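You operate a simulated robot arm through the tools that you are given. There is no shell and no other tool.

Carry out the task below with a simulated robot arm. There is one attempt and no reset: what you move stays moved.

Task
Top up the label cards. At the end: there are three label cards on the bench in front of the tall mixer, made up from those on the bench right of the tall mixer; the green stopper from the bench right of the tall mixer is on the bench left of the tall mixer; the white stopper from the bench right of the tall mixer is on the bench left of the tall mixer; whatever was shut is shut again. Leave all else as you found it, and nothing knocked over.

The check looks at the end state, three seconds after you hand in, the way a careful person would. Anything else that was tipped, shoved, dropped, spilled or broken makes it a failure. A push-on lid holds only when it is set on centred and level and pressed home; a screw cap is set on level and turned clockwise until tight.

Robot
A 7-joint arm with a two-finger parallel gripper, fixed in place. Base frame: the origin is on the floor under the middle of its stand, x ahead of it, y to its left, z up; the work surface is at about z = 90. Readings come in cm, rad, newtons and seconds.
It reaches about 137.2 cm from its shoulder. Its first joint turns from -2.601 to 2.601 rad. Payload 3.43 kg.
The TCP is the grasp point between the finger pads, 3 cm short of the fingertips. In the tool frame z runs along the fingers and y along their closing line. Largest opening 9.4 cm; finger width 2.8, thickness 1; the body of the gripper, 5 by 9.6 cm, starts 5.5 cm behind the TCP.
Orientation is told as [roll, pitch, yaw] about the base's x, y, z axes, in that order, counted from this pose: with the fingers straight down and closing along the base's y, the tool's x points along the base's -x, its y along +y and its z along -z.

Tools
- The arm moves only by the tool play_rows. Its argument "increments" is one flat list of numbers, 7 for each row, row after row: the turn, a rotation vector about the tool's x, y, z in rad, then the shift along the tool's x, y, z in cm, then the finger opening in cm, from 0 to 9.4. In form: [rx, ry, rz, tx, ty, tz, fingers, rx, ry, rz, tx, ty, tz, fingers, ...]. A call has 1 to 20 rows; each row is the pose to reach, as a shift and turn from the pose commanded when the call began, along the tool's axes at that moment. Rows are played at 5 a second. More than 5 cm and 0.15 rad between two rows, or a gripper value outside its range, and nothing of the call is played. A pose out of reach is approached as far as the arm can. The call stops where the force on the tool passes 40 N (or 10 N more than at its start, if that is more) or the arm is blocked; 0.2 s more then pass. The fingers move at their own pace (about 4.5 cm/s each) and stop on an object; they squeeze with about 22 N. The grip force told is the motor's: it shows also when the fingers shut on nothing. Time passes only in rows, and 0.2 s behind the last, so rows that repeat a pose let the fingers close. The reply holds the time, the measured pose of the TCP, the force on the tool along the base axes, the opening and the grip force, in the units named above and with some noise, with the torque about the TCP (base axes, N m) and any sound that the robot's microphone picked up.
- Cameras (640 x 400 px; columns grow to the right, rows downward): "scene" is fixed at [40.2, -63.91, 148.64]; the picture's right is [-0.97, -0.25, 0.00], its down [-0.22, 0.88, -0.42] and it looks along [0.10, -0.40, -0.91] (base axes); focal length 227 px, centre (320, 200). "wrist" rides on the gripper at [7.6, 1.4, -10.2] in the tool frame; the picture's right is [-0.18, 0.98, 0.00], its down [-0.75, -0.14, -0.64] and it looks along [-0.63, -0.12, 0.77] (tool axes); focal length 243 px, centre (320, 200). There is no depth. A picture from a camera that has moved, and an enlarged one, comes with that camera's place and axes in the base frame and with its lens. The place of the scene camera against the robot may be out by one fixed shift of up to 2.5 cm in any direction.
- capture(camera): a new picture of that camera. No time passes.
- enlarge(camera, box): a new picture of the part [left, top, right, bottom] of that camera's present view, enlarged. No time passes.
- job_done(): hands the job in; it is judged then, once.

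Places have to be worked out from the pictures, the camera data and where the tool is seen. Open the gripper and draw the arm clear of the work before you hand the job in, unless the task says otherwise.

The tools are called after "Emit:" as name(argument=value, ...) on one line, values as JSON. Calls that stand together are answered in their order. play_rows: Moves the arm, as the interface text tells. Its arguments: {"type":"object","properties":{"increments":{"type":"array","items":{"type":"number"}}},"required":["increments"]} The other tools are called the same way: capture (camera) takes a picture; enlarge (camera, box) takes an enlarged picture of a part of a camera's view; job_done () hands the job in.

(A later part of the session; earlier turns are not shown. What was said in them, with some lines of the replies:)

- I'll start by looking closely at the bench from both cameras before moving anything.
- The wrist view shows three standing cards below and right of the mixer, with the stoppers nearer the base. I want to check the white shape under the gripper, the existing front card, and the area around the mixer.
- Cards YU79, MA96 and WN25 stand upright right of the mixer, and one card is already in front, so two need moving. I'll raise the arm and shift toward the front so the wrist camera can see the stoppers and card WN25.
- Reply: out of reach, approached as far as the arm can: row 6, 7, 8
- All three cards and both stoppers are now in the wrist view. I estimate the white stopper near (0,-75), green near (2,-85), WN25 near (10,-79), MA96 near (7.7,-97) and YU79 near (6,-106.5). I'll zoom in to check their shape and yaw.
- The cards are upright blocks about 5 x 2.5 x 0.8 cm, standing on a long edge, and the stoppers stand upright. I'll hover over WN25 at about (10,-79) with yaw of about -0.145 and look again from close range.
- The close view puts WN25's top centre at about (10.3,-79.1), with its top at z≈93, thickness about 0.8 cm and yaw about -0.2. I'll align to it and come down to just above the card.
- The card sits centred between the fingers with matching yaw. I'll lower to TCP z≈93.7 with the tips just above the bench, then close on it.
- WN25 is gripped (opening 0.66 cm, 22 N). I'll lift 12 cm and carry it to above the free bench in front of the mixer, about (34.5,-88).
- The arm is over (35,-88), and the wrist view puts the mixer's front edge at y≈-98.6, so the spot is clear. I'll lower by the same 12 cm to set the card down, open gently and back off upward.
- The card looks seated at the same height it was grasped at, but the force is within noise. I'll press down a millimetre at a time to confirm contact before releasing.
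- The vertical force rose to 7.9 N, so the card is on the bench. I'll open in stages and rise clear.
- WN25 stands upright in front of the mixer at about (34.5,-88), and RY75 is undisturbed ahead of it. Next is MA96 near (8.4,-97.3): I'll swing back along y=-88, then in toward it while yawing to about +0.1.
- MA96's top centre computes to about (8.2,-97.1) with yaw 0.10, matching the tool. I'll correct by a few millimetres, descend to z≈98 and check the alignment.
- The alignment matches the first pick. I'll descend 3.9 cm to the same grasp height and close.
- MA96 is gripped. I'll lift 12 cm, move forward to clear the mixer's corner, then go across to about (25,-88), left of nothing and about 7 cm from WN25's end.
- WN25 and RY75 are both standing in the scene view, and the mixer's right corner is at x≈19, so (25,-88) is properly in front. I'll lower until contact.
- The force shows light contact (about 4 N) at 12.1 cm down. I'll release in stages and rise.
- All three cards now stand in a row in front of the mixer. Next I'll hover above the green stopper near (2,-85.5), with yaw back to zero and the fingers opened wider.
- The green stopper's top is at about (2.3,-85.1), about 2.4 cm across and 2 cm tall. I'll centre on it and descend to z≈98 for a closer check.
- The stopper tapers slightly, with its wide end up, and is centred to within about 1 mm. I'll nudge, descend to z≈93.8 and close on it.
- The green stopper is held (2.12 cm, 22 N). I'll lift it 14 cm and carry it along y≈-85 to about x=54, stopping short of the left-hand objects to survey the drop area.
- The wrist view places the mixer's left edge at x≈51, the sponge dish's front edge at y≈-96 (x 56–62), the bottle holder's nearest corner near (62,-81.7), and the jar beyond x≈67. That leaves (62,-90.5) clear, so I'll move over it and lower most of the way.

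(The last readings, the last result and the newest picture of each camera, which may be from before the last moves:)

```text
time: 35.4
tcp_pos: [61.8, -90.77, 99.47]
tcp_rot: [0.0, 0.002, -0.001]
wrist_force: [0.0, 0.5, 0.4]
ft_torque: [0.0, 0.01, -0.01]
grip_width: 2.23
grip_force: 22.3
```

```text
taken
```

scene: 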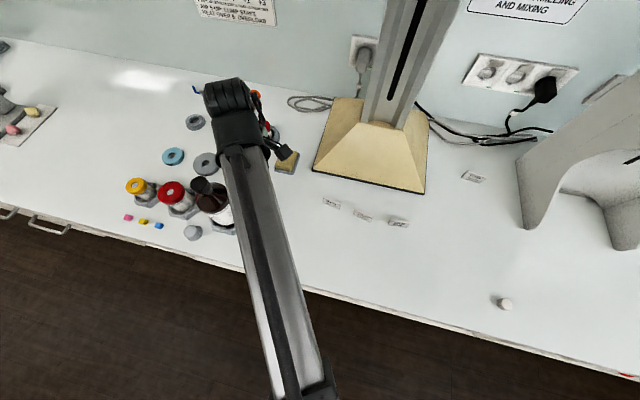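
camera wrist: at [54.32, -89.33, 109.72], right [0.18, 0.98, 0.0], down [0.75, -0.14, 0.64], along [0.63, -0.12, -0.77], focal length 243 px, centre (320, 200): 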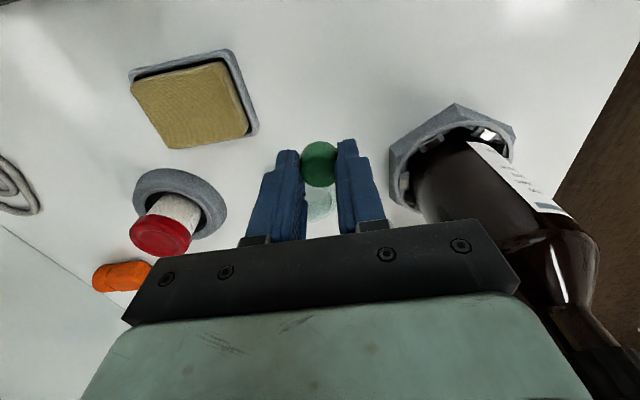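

The view refines the holder's corners to (61.3,-81.5) and (64,-85.6), which keeps the gripper body about 1.5 cm off the bottle, and the wrist stays above the bottle top. I'll lower the green stopper in small steps until contact.

Emit:
play_rows(increments=[0, 0, 0, 0, 0, 2.5, 1.5, 0, 0, 0, 0, 0, 4.5, 1.5, 0, 0, 0, 0, 0, 5.1, 1.5, 0, 0, 0, 0, 0, 5.3, 1.5, 0, 0, 0, 0, 0, 5.4, 1.5, 0, 0, 0, 0, 0, 5.4, 1.5])

Emit:
enlarge(camera="wrist", box=[220, 90, 420, 240])

Emit:
enlarge(camera="scene", box=[160, 60, 340, 260])

```text
time: 36.8
tcp_pos: [61.89, -90.61, 93.98]
tcp_rot: [0.0, 0.0, -0.001]
wrist_force: [-0.5, -0.4, 0.4]
ft_torque: [-0.02, 0.01, -0.01]
grip_width: 2.29
grip_force: 21.8
```

```text
2.67 times, centred on (320, 165) of wrist
camera zoom: at [54.29, -89.24, 104.27], right [0.18, 0.98, 0.0], down [0.75, -0.14, 0.64], along [0.63, -0.12, -0.77], focal length 647 px, centre (320, 293)
```

zoom: 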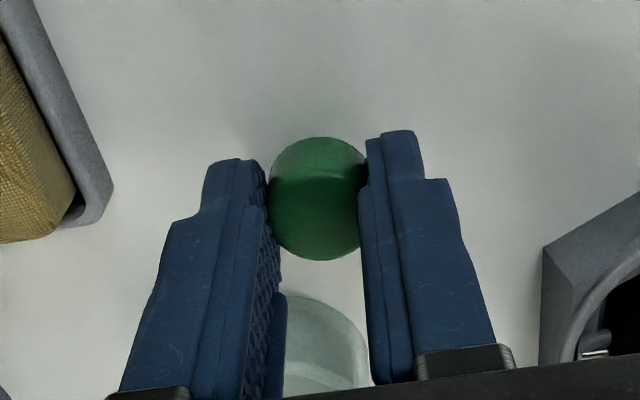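

```text
2.00 times, centred on (250, 160) of scene
camera zoom: at [40.2, -63.91, 148.64], right [-0.97, -0.25, 0.0], down [-0.22, 0.88, -0.42], along [0.1, -0.4, -0.91], focal length 454 px, centre (460, 280)
```

zoom: 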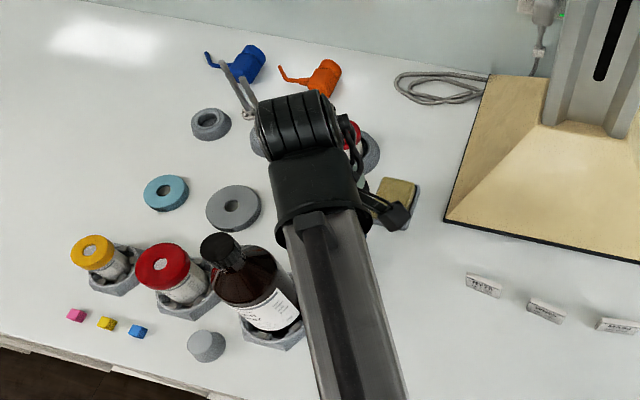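

There's no contact yet at the grasp height, and the stopper still sits upright in the fingers. I'll lower a further 1–2 mm while watching the force.

Emit:
play_rows(increments=[0, 0, 0, 0, 0, 0.1, 1.5, 0, 0, 0, 0, 0, 0.15, 1.5, 0, 0, 0, 0, 0, 0.15, 1.5])

```text
time: 37.6
tcp_pos: [61.83, -90.71, 93.99]
tcp_rot: [-0.001, 0.002, 0.0]
wrist_force: [1.6, -1.7, 7.7]
ft_torque: [-0.1, -0.06, -0.04]
grip_width: 2.23
grip_force: 22.5
```

Contact is confirmed at 7.7 N. I'll open in stages to about 4 cm, then rise straight up.

Emit:
play_rows(increments=[0, 0, 0, 0, 0, -0.05, 1.5, 0, 0, 0, 0, 0, -0.05, 2.6, 0, 0, 0, 0, 0, -0.05, 3.2, 0, 0, 0, 0, 0, -0.05, 4, 0, 0, 0, 0, 0, -0.05, 4, 0, 0, 0, 0, 0, -2, 4, 0, 0, 0, 0, 0, -5, 4, 0, 0, 0, 0, 0, -9, 4, 0, 0, 0, 0, 0, -13, 4, 0, 0, 0, 0, 0, -14, 4, 0, 0, 0, 0, 0, -14, 4])

Emit:
capture(camera="wrist")

Emit:
enlarge(camera="wrist", box=[240, 40, 400, 160])

```text
time: 40.0
tcp_pos: [61.68, -90.61, 107.99]
tcp_rot: [0.001, 0.0, 0.001]
wrist_force: [0.4, 0.0, 0.2]
ft_torque: [-0.03, -0.01, 0.0]
grip_width: 4.0
grip_force: 0.0
```

```text
taken
camera wrist: at [54.12, -89.32, 118.19], right [0.18, 0.98, 0.0], down [0.75, -0.14, 0.64], along [0.63, -0.12, -0.77], focal length 243 px, centre (320, 200)
```

wrist: 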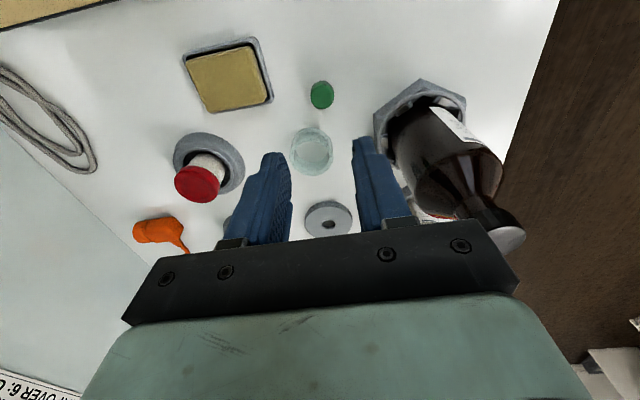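

```text
3.33 times, centred on (320, 100) of wrist
camera zoom: at [54.12, -89.32, 118.19], right [0.18, 0.98, 0.0], down [0.75, -0.14, 0.64], along [0.63, -0.12, -0.77], focal length 809 px, centre (320, 533)
```

zoom: 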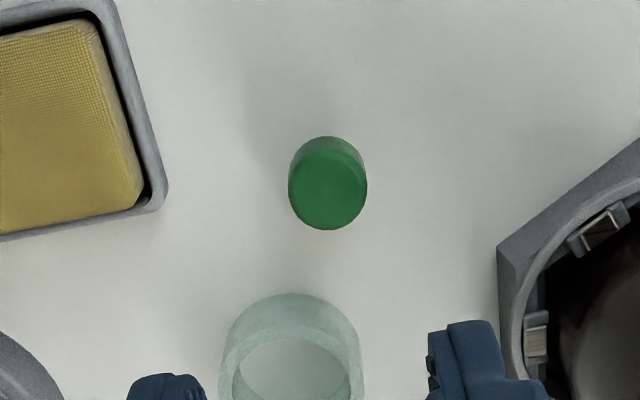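

The green stopper stands upright and clear of everything at about (61.8,-90.6). Now I'll return along the front to about (2,-78) for the white stopper.

Emit:
play_rows(increments=[0, 0, 0, 3.85, 2.3, 0, 5, 0, 0, 0, 7.7, 4.6, 0, 6, 0, 0, 0, 11.7, 5.2, 0, 6, 0, 0, 0, 15.7, 5.8, 0, 6, 0, 0, 0, 19.7, 6.4, 0, 6, 0, 0, 0, 23.7, 7.0, 0, 6, 0, 0, 0, 27.7, 7.6, 0, 6, 0, 0, 0, 31.7, 8.2, 0, 6, 0, 0, 0, 35.7, 8.8, 0, 6, 0, 0, 0, 39.7, 9.5, 0, 6, 0, 0, 0, 43.7, 10.1, 0, 6, 0, 0, 0, 47.7, 10.7, 0, 6, 0, 0, 0, 51.7, 11.3, 0.7, 6, 0, 0, 0, 55.7, 11.9, 1.4, 6, 0, 0, 0, 59.7, 12.6, 2, 6, 0, 0, 0, 59.7, 12.6, 2, 6])

Emit:
capture(camera="wrist")

Emit:
capture(camera="scene")

```text
time: 43.4
tcp_pos: [2.12, -77.74, 105.6]
tcp_rot: [0.0, 0.001, 0.0]
wrist_force: [0.3, -0.7, -0.2]
ft_torque: [0.04, 0.03, -0.05]
grip_width: 6.0
grip_force: 0.0
```

```text
taken
camera wrist: at [-5.5, -76.43, 115.89], right [0.18, 0.98, 0.0], down [0.75, -0.14, 0.64], along [0.63, -0.12, -0.77], focal length 243 px, centre (320, 200)
```

wrist: 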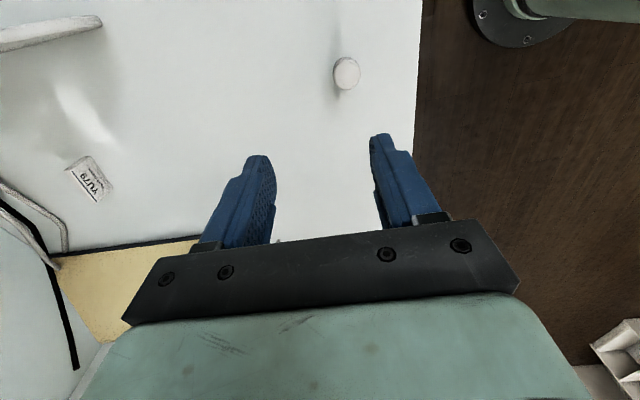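

```text
taken
```

scene: 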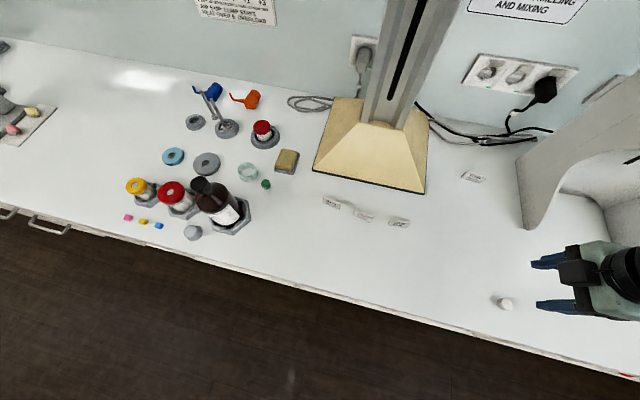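

The white stopper's top computes to about (0.1,-75.1). I'll shift over it and descend to z≈98 to check that the arm can reach there.

Emit:
play_rows(increments=[0, 0, 0, 0.7, 0.9, 1, 6, 0, 0, 0, 1.4, 1.8, 2.5, 6, 0, 0, 0, 2.07, 2.65, 4, 6, 0, 0, 0, 2.07, 2.65, 6, 6, 0, 0, 0, 2.07, 2.65, 7.6, 6, 0, 0, 0, 2.07, 2.65, 7.6, 6])

Emit:
capture(camera="wrist")

Emit:
enlarge(camera="wrist", box=[220, 90, 420, 210])

```text
time: 44.8
tcp_pos: [0.16, -75.16, 98.06]
tcp_rot: [0.0, 0.001, 0.0]
wrist_force: [-0.4, -0.8, 0.2]
ft_torque: [-0.01, -0.01, -0.02]
grip_width: 6.0
grip_force: 0.1
```

```text
taken
camera wrist: at [-7.5, -73.77, 108.36], right [0.18, 0.98, 0.0], down [0.75, -0.14, 0.64], along [0.63, -0.12, -0.77], focal length 243 px, centre (320, 200)
```

wrist: 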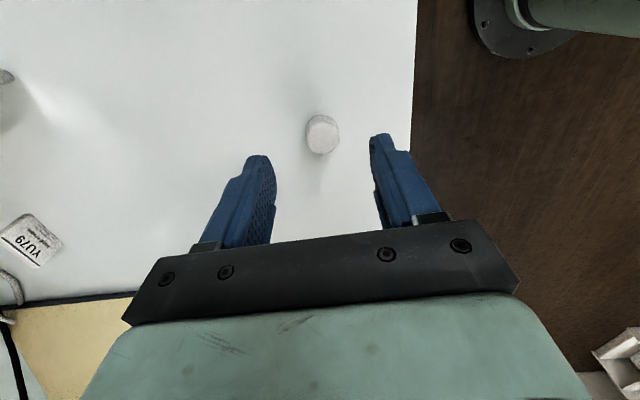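

```text
3.20 times, centred on (320, 150) of wrist
camera zoom: at [-7.5, -73.77, 108.36], right [0.18, 0.98, 0.0], down [0.75, -0.14, 0.64], along [0.63, -0.12, -0.77], focal length 776 px, centre (320, 360)
```

zoom: 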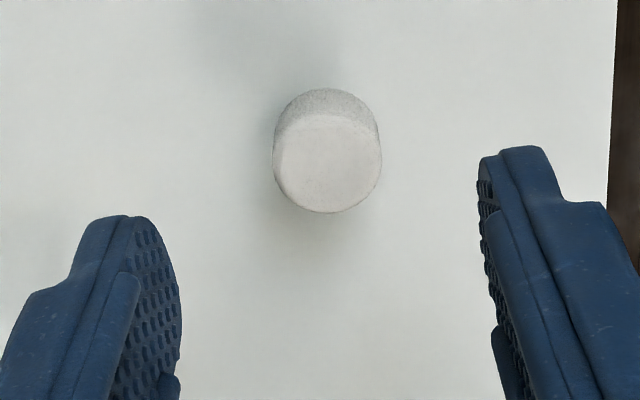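

The view is identical to the green stopper's pre-grasp view, and reach is fine here. I'll repeat the same descent and close.

Emit:
play_rows(increments=[0, 0, 0, 0, 0.12, 1.5, 6, 0, 0, 0, 0, 0.12, 3.0, 5, 0, 0, 0, 0, 0.12, 4.3, 4.4, 0, 0, 0, 0, 0.12, 4.3, 4, 0, 0, 0, 0, 0.12, 4.3, 2.6, 0, 0, 0, 0, 0.12, 4.3, 1.8, 0, 0, 0, 0, 0.12, 4.3, 1.5, 0, 0, 0, 0, 0.12, 4.3, 1.5])

Emit:
enlarge(camera="wrist", box=[220, 90, 420, 240])

```text
time: 46.6
tcp_pos: [0.17, -74.88, 94.06]
tcp_rot: [0.001, -0.001, 0.0]
wrist_force: [-0.5, -0.4, -0.3]
ft_torque: [0.05, 0.0, 0.03]
grip_width: 2.14
grip_force: 22.2
```

```text
2.67 times, centred on (320, 165) of wrist
camera zoom: at [-7.43, -73.64, 104.22], right [0.18, 0.98, 0.0], down [0.75, -0.14, 0.64], along [0.63, -0.12, -0.77], focal length 647 px, centre (320, 293)
```

zoom: 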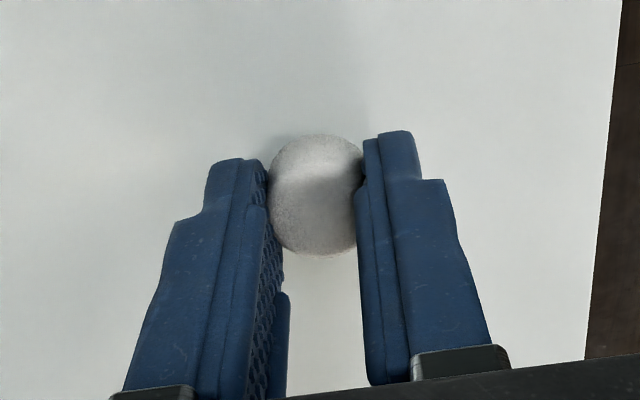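

The white stopper is gripped. I'll lift gently, rising further as I move away from the base, and carry it to about (58.5,-86.2), beside the green one and clear of the bottle holder.

Emit:
play_rows(increments=[0, 0, 0, 0, 0, -2, 1.5, 0, 0, 0, 0, 0, -5, 1.5, 0, 0, 0, 0, 0, -8, 1.5, 0, 0, 0, -3.9, -0.75, -9.5, 1.5, 0, 0, 0, -7.8, -1.49, -11, 1.5, 0, 0, 0, -11.7, -2.24, -12.5, 1.5, 0, 0, 0, -15.6, -2.99, -14, 1.5, 0, 0, 0, -19.5, -3.73, -14, 1.5, 0, 0, 0, -23.4, -4.48, -14, 1.5, 0, 0, 0, -27.3, -5.23, -14, 1.5, 0, 0, 0, -31.2, -5.97, -14, 1.5, 0, 0, 0, -35.1, -6.72, -14, 1.5, 0, 0, 0, -39, -7.47, -14, 1.5, 0, 0, 0, -42.9, -8.21, -14, 1.5, 0, 0, 0, -46.8, -8.96, -14, 1.5, 0, 0, 0, -50.7, -9.71, -14, 1.5, 0, 0, 0, -54.6, -10.45, -14, 1.5, 0, 0, 0, -58.4, -11.2, -14, 1.5, 0, 0, 0, -58.4, -11.2, -14, 1.5])

Emit:
capture(camera="wrist")

Emit:
capture(camera="scene")

```text
time: 50.6
tcp_pos: [58.45, -86.09, 107.78]
tcp_rot: [-0.001, 0.001, 0.0]
wrist_force: [-0.4, 0.2, 0.2]
ft_torque: [0.02, -0.01, 0.0]
grip_width: 2.27
grip_force: 22.2
```

```text
taken
camera wrist: at [50.88, -84.74, 118.0], right [0.18, 0.98, 0.0], down [0.75, -0.14, 0.64], along [0.63, -0.12, -0.77], focal length 243 px, centre (320, 200)
```

wrist: 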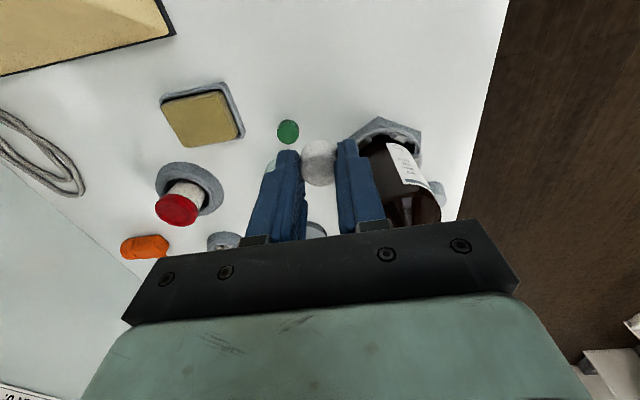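

```text
taken
```

scene: 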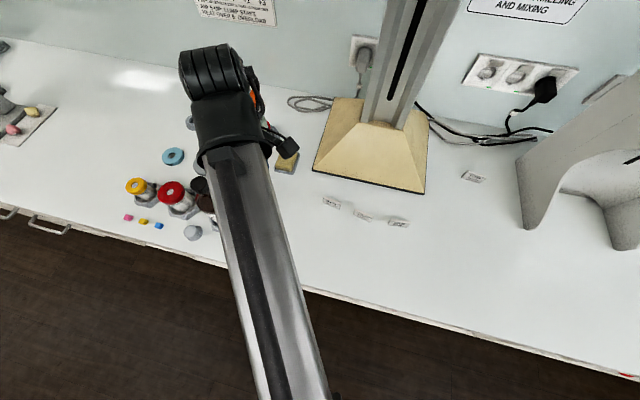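

The arm is over (58.5,-86.1), and the green stopper still stands at (61.7,-90.5). I'll lower most of the way and check clearance to the holder and the green stopper.

Emit:
play_rows(increments=[0, 0, 0, 0, 0, 3, 1.5, 0, 0, 0, 0, 0, 6, 1.5, 0, 0, 0, 0, 0, 8.5, 1.5, 0, 0, 0, 0, 0, 10.5, 1.5, 0, 0, 0, 0, 0, 10.5, 1.5])

Emit:
capture(camera="wrist")

Emit:
capture(camera="scene")

```text
time: 51.8
tcp_pos: [58.43, -86.26, 97.36]
tcp_rot: [0.0, 0.0, -0.001]
wrist_force: [0.1, 0.4, -0.5]
ft_torque: [-0.01, 0.03, -0.03]
grip_width: 2.27
grip_force: 21.3
```

```text
taken
camera wrist: at [50.78, -84.88, 107.55], right [0.18, 0.98, 0.0], down [0.75, -0.14, 0.64], along [0.63, -0.12, -0.77], focal length 243 px, centre (320, 200)
```

wrist: 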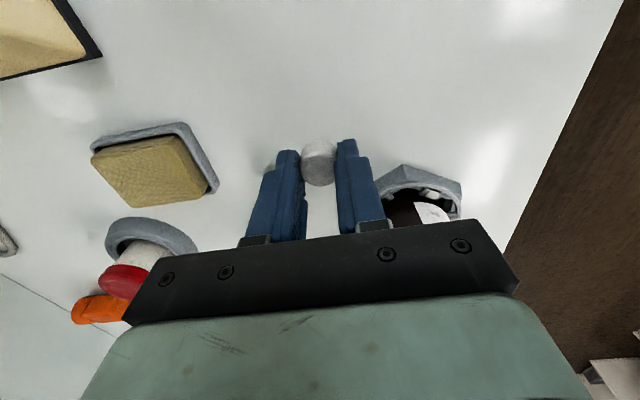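

```text
taken
```

scene: 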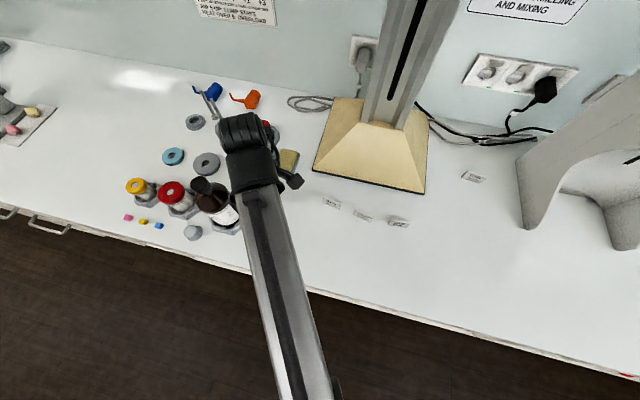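

There's no force or contact, and the fingers are clear of the green stopper and the holder. I'll lower the last 3.4 cm in small steps, then feel for contact.

Emit:
play_rows(increments=[0, 0, 0, 0, 0, 1.5, 1.5, 0, 0, 0, 0, 0, 2.8, 1.5, 0, 0, 0, 0, 0, 3.2, 1.5, 0, 0, 0, 0, 0, 3.4, 1.5, 0, 0, 0, 0, 0, 3.5, 1.5, 0, 0, 0, 0, 0, 3.5, 1.5])

```text
time: 53.2
tcp_pos: [58.5, -86.37, 93.9]
tcp_rot: [0.0, -0.001, 0.001]
wrist_force: [-0.6, -0.9, 3.8]
ft_torque: [0.01, 0.03, -0.02]
grip_width: 2.25
grip_force: 21.9
```

Light contact at 3.8 N. I'll press half a millimetre more, then open in stages and rise straight up.

Emit:
play_rows(increments=[0, 0, 0, 0, 0, 0.04, 1.5, 0, 0, 0, 0, 0, 0, 2.4, 0, 0, 0, 0, 0, 0, 2.9, 0, 0, 0, 0, 0, 0, 3.5, 0, 0, 0, 0, 0, 0, 3.5, 0, 0, 0, 0, 0, -2, 3.5, 0, 0, 0, 0, 0, -5, 3.5, 0, 0, 0, 0, 0, -9, 3.5, 0, 0, 0, 0, 0, -13, 3.5, 0, 0, 0, 0, 0, -14, 3.5, 0, 0, 0, 0, 0, -14, 3.5])

Emit:
capture(camera="wrist")

Emit:
enlarge(camera="wrist", box=[220, 40, 420, 160])

```text
time: 55.6
tcp_pos: [58.69, -86.4, 108.12]
tcp_rot: [-0.001, 0.001, -0.001]
wrist_force: [-0.1, 0.0, 0.0]
ft_torque: [-0.04, -0.02, -0.01]
grip_width: 3.49
grip_force: 0.1
```

```text
taken
camera wrist: at [51.06, -84.96, 118.35], right [0.18, 0.98, 0.0], down [0.75, -0.14, 0.64], along [0.63, -0.12, -0.77], focal length 243 px, centre (320, 200)
```

wrist: 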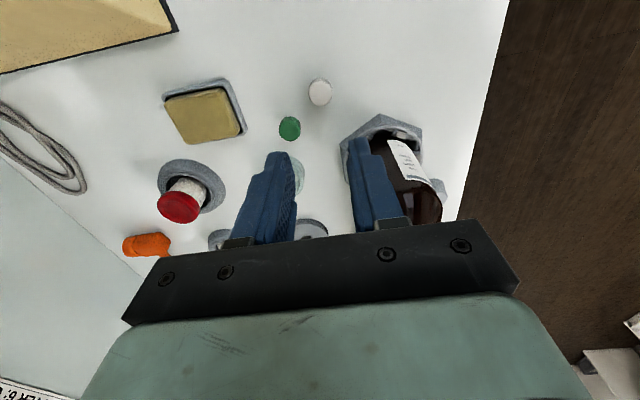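

```text
3.20 times, centred on (320, 100) of wrist
camera zoom: at [51.06, -84.96, 118.35], right [0.18, 0.98, 0.0], down [0.75, -0.14, 0.64], along [0.63, -0.12, -0.77], focal length 776 px, centre (320, 520)
```

zoom: 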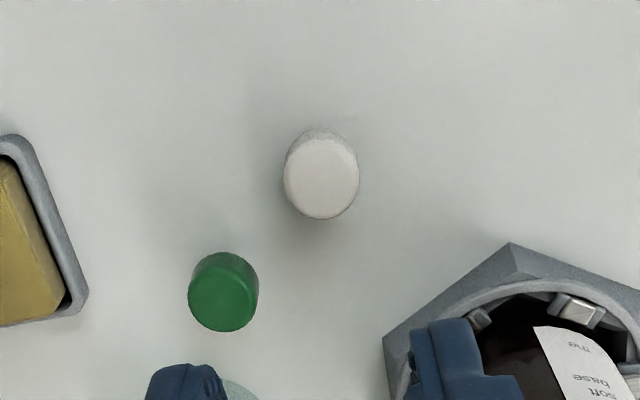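

Both stoppers stand upright on the left bench, clear of the dish, jar and holder. I'll withdraw along the front of the bench back to roughly the starting pose, opening the gripper, and then inspect everything.

Emit:
play_rows(increments=[0, 0, 0, 0, 0, -3, 3.5, 0, 0, 0, 0, 0, -5, 3.5, 0, 0, 0, 4.05, 0.2, -5, 3.5, 0, 0, 0, 8.1, 0.4, -5, 5, 0, 0, 0, 12.15, 0.6, -5, 7, 0, 0, 0, 16.2, 0.8, -5, 9, 0, 0, 0, 20.25, 1.0, -5, 9.4, 0, 0, 0, 24.3, 1.2, -5, 9.4, 0, 0, 0, 28.35, 1.4, -5, 9.4, 0, 0, 0, 32.4, 1.6, -5, 9.4, 0, 0, 0, 36.45, 1.8, -5, 9.4, 0, 0, 0, 40.5, 2.0, -5, 9.4, 0, 0, 0, 44.55, 2.2, -5, 9.4, 0, 0, 0, 48.6, 2.4, -5, 9.4, 0, 0, 0, 48.6, -1.5, -5, 9.4, 0, 0, 0, 48.6, -5.5, -5, 9.4, 0, 0, 0, 48.6, -9, -5, 9.4, 0, 0, 0, 48.6, -11.8, -5, 9.4, 0, 0, 0, 48.6, -11.8, -5, 9.4])

Emit:
capture(camera="scene")

Emit:
enlarge(camera="scene", box=[220, 130, 430, 250])

Emit:
enlarge(camera="scene", box=[100, 70, 360, 250])

Emit:
capture(camera="wrist")

```text
time: 59.6
tcp_pos: [10.01, -98.02, 112.86]
tcp_rot: [-0.001, 0.001, -0.001]
wrist_force: [0.4, -0.3, -0.3]
ft_torque: [0.01, 0.0, 0.02]
grip_width: 9.41
grip_force: 0.1
```

```text
taken
```

scene: 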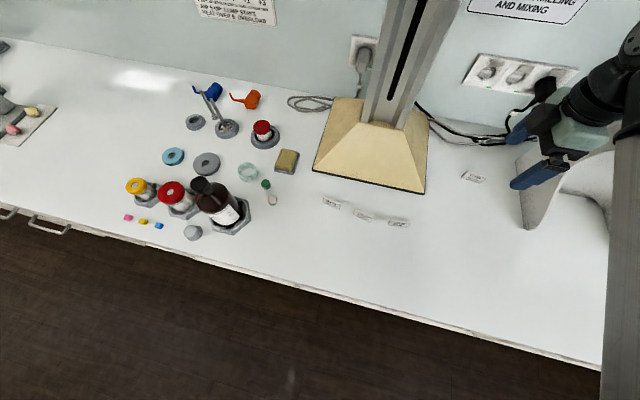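

```text
3.05 times, centred on (325, 190) of scene
camera zoom: at [40.2, -63.91, 148.64], right [-0.97, -0.25, 0.0], down [-0.22, 0.88, -0.42], along [0.1, -0.4, -0.91], focal length 692 px, centre (305, 230)
```

zoom: 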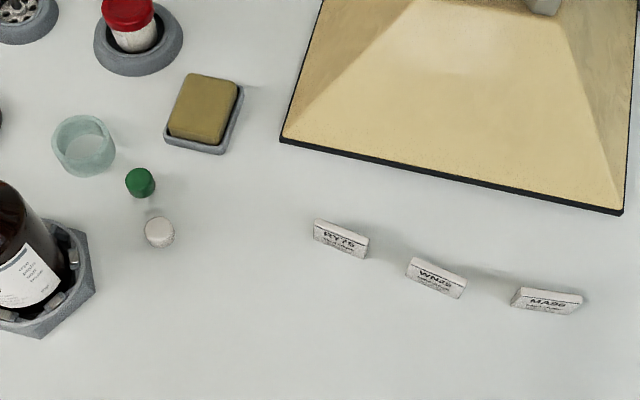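

```text
2.22 times, centred on (230, 160) of scene
camera zoom: at [40.2, -63.91, 148.64], right [-0.97, -0.25, 0.0], down [-0.22, 0.88, -0.42], along [0.1, -0.4, -0.91], focal length 504 px, centre (520, 289)
```

zoom: 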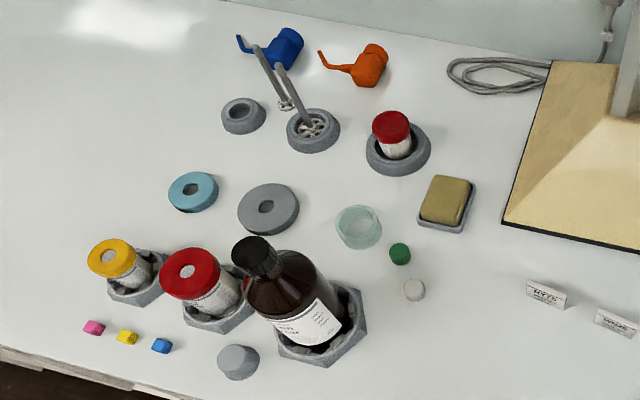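

```text
taken
camera wrist: at [2.49, -96.62, 123.14], right [0.18, 0.98, 0.0], down [0.75, -0.14, 0.64], along [0.63, -0.12, -0.77], focal length 243 px, centre (320, 200)
```

wrist: 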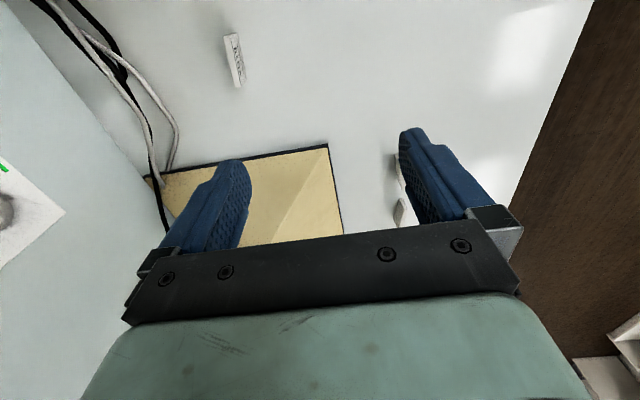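

The final views match the request:
- RY75, WN25 and MA96 stand in front of the mixer.
- Both stoppers stand upright on the left bench.
- YU79 and everything else look as they did at the start.

The arm is clear with the gripper open, so I'm handing in.

Emit:
job_done()

```text
The job is handed in.
```

I moved two label cards and both stoppers, then handed the job in. The final pictures show everything in place, but I haven't seen the check's result.

- **Cards:** RY75 was already in front of the tall mixer, and I added WN25 and MA96 from the right-hand bench. All three stand upright in a row. YU79 stays where it was on the right.
- **Stoppers:** the green and white stoppers stand upright on the bench left of the mixer. The white one is the closer call: it sits about 7 cm past the mixer's left edge and about 12 cm forward of its front edge. The bottle in its holder left no safe room to set it further left.
- **Everything else:** nothing needed opening, so nothing had to be shut again. In the final pictures nothing else had moved or tipped.

The gripper is open and the arm is back near its starting pose.
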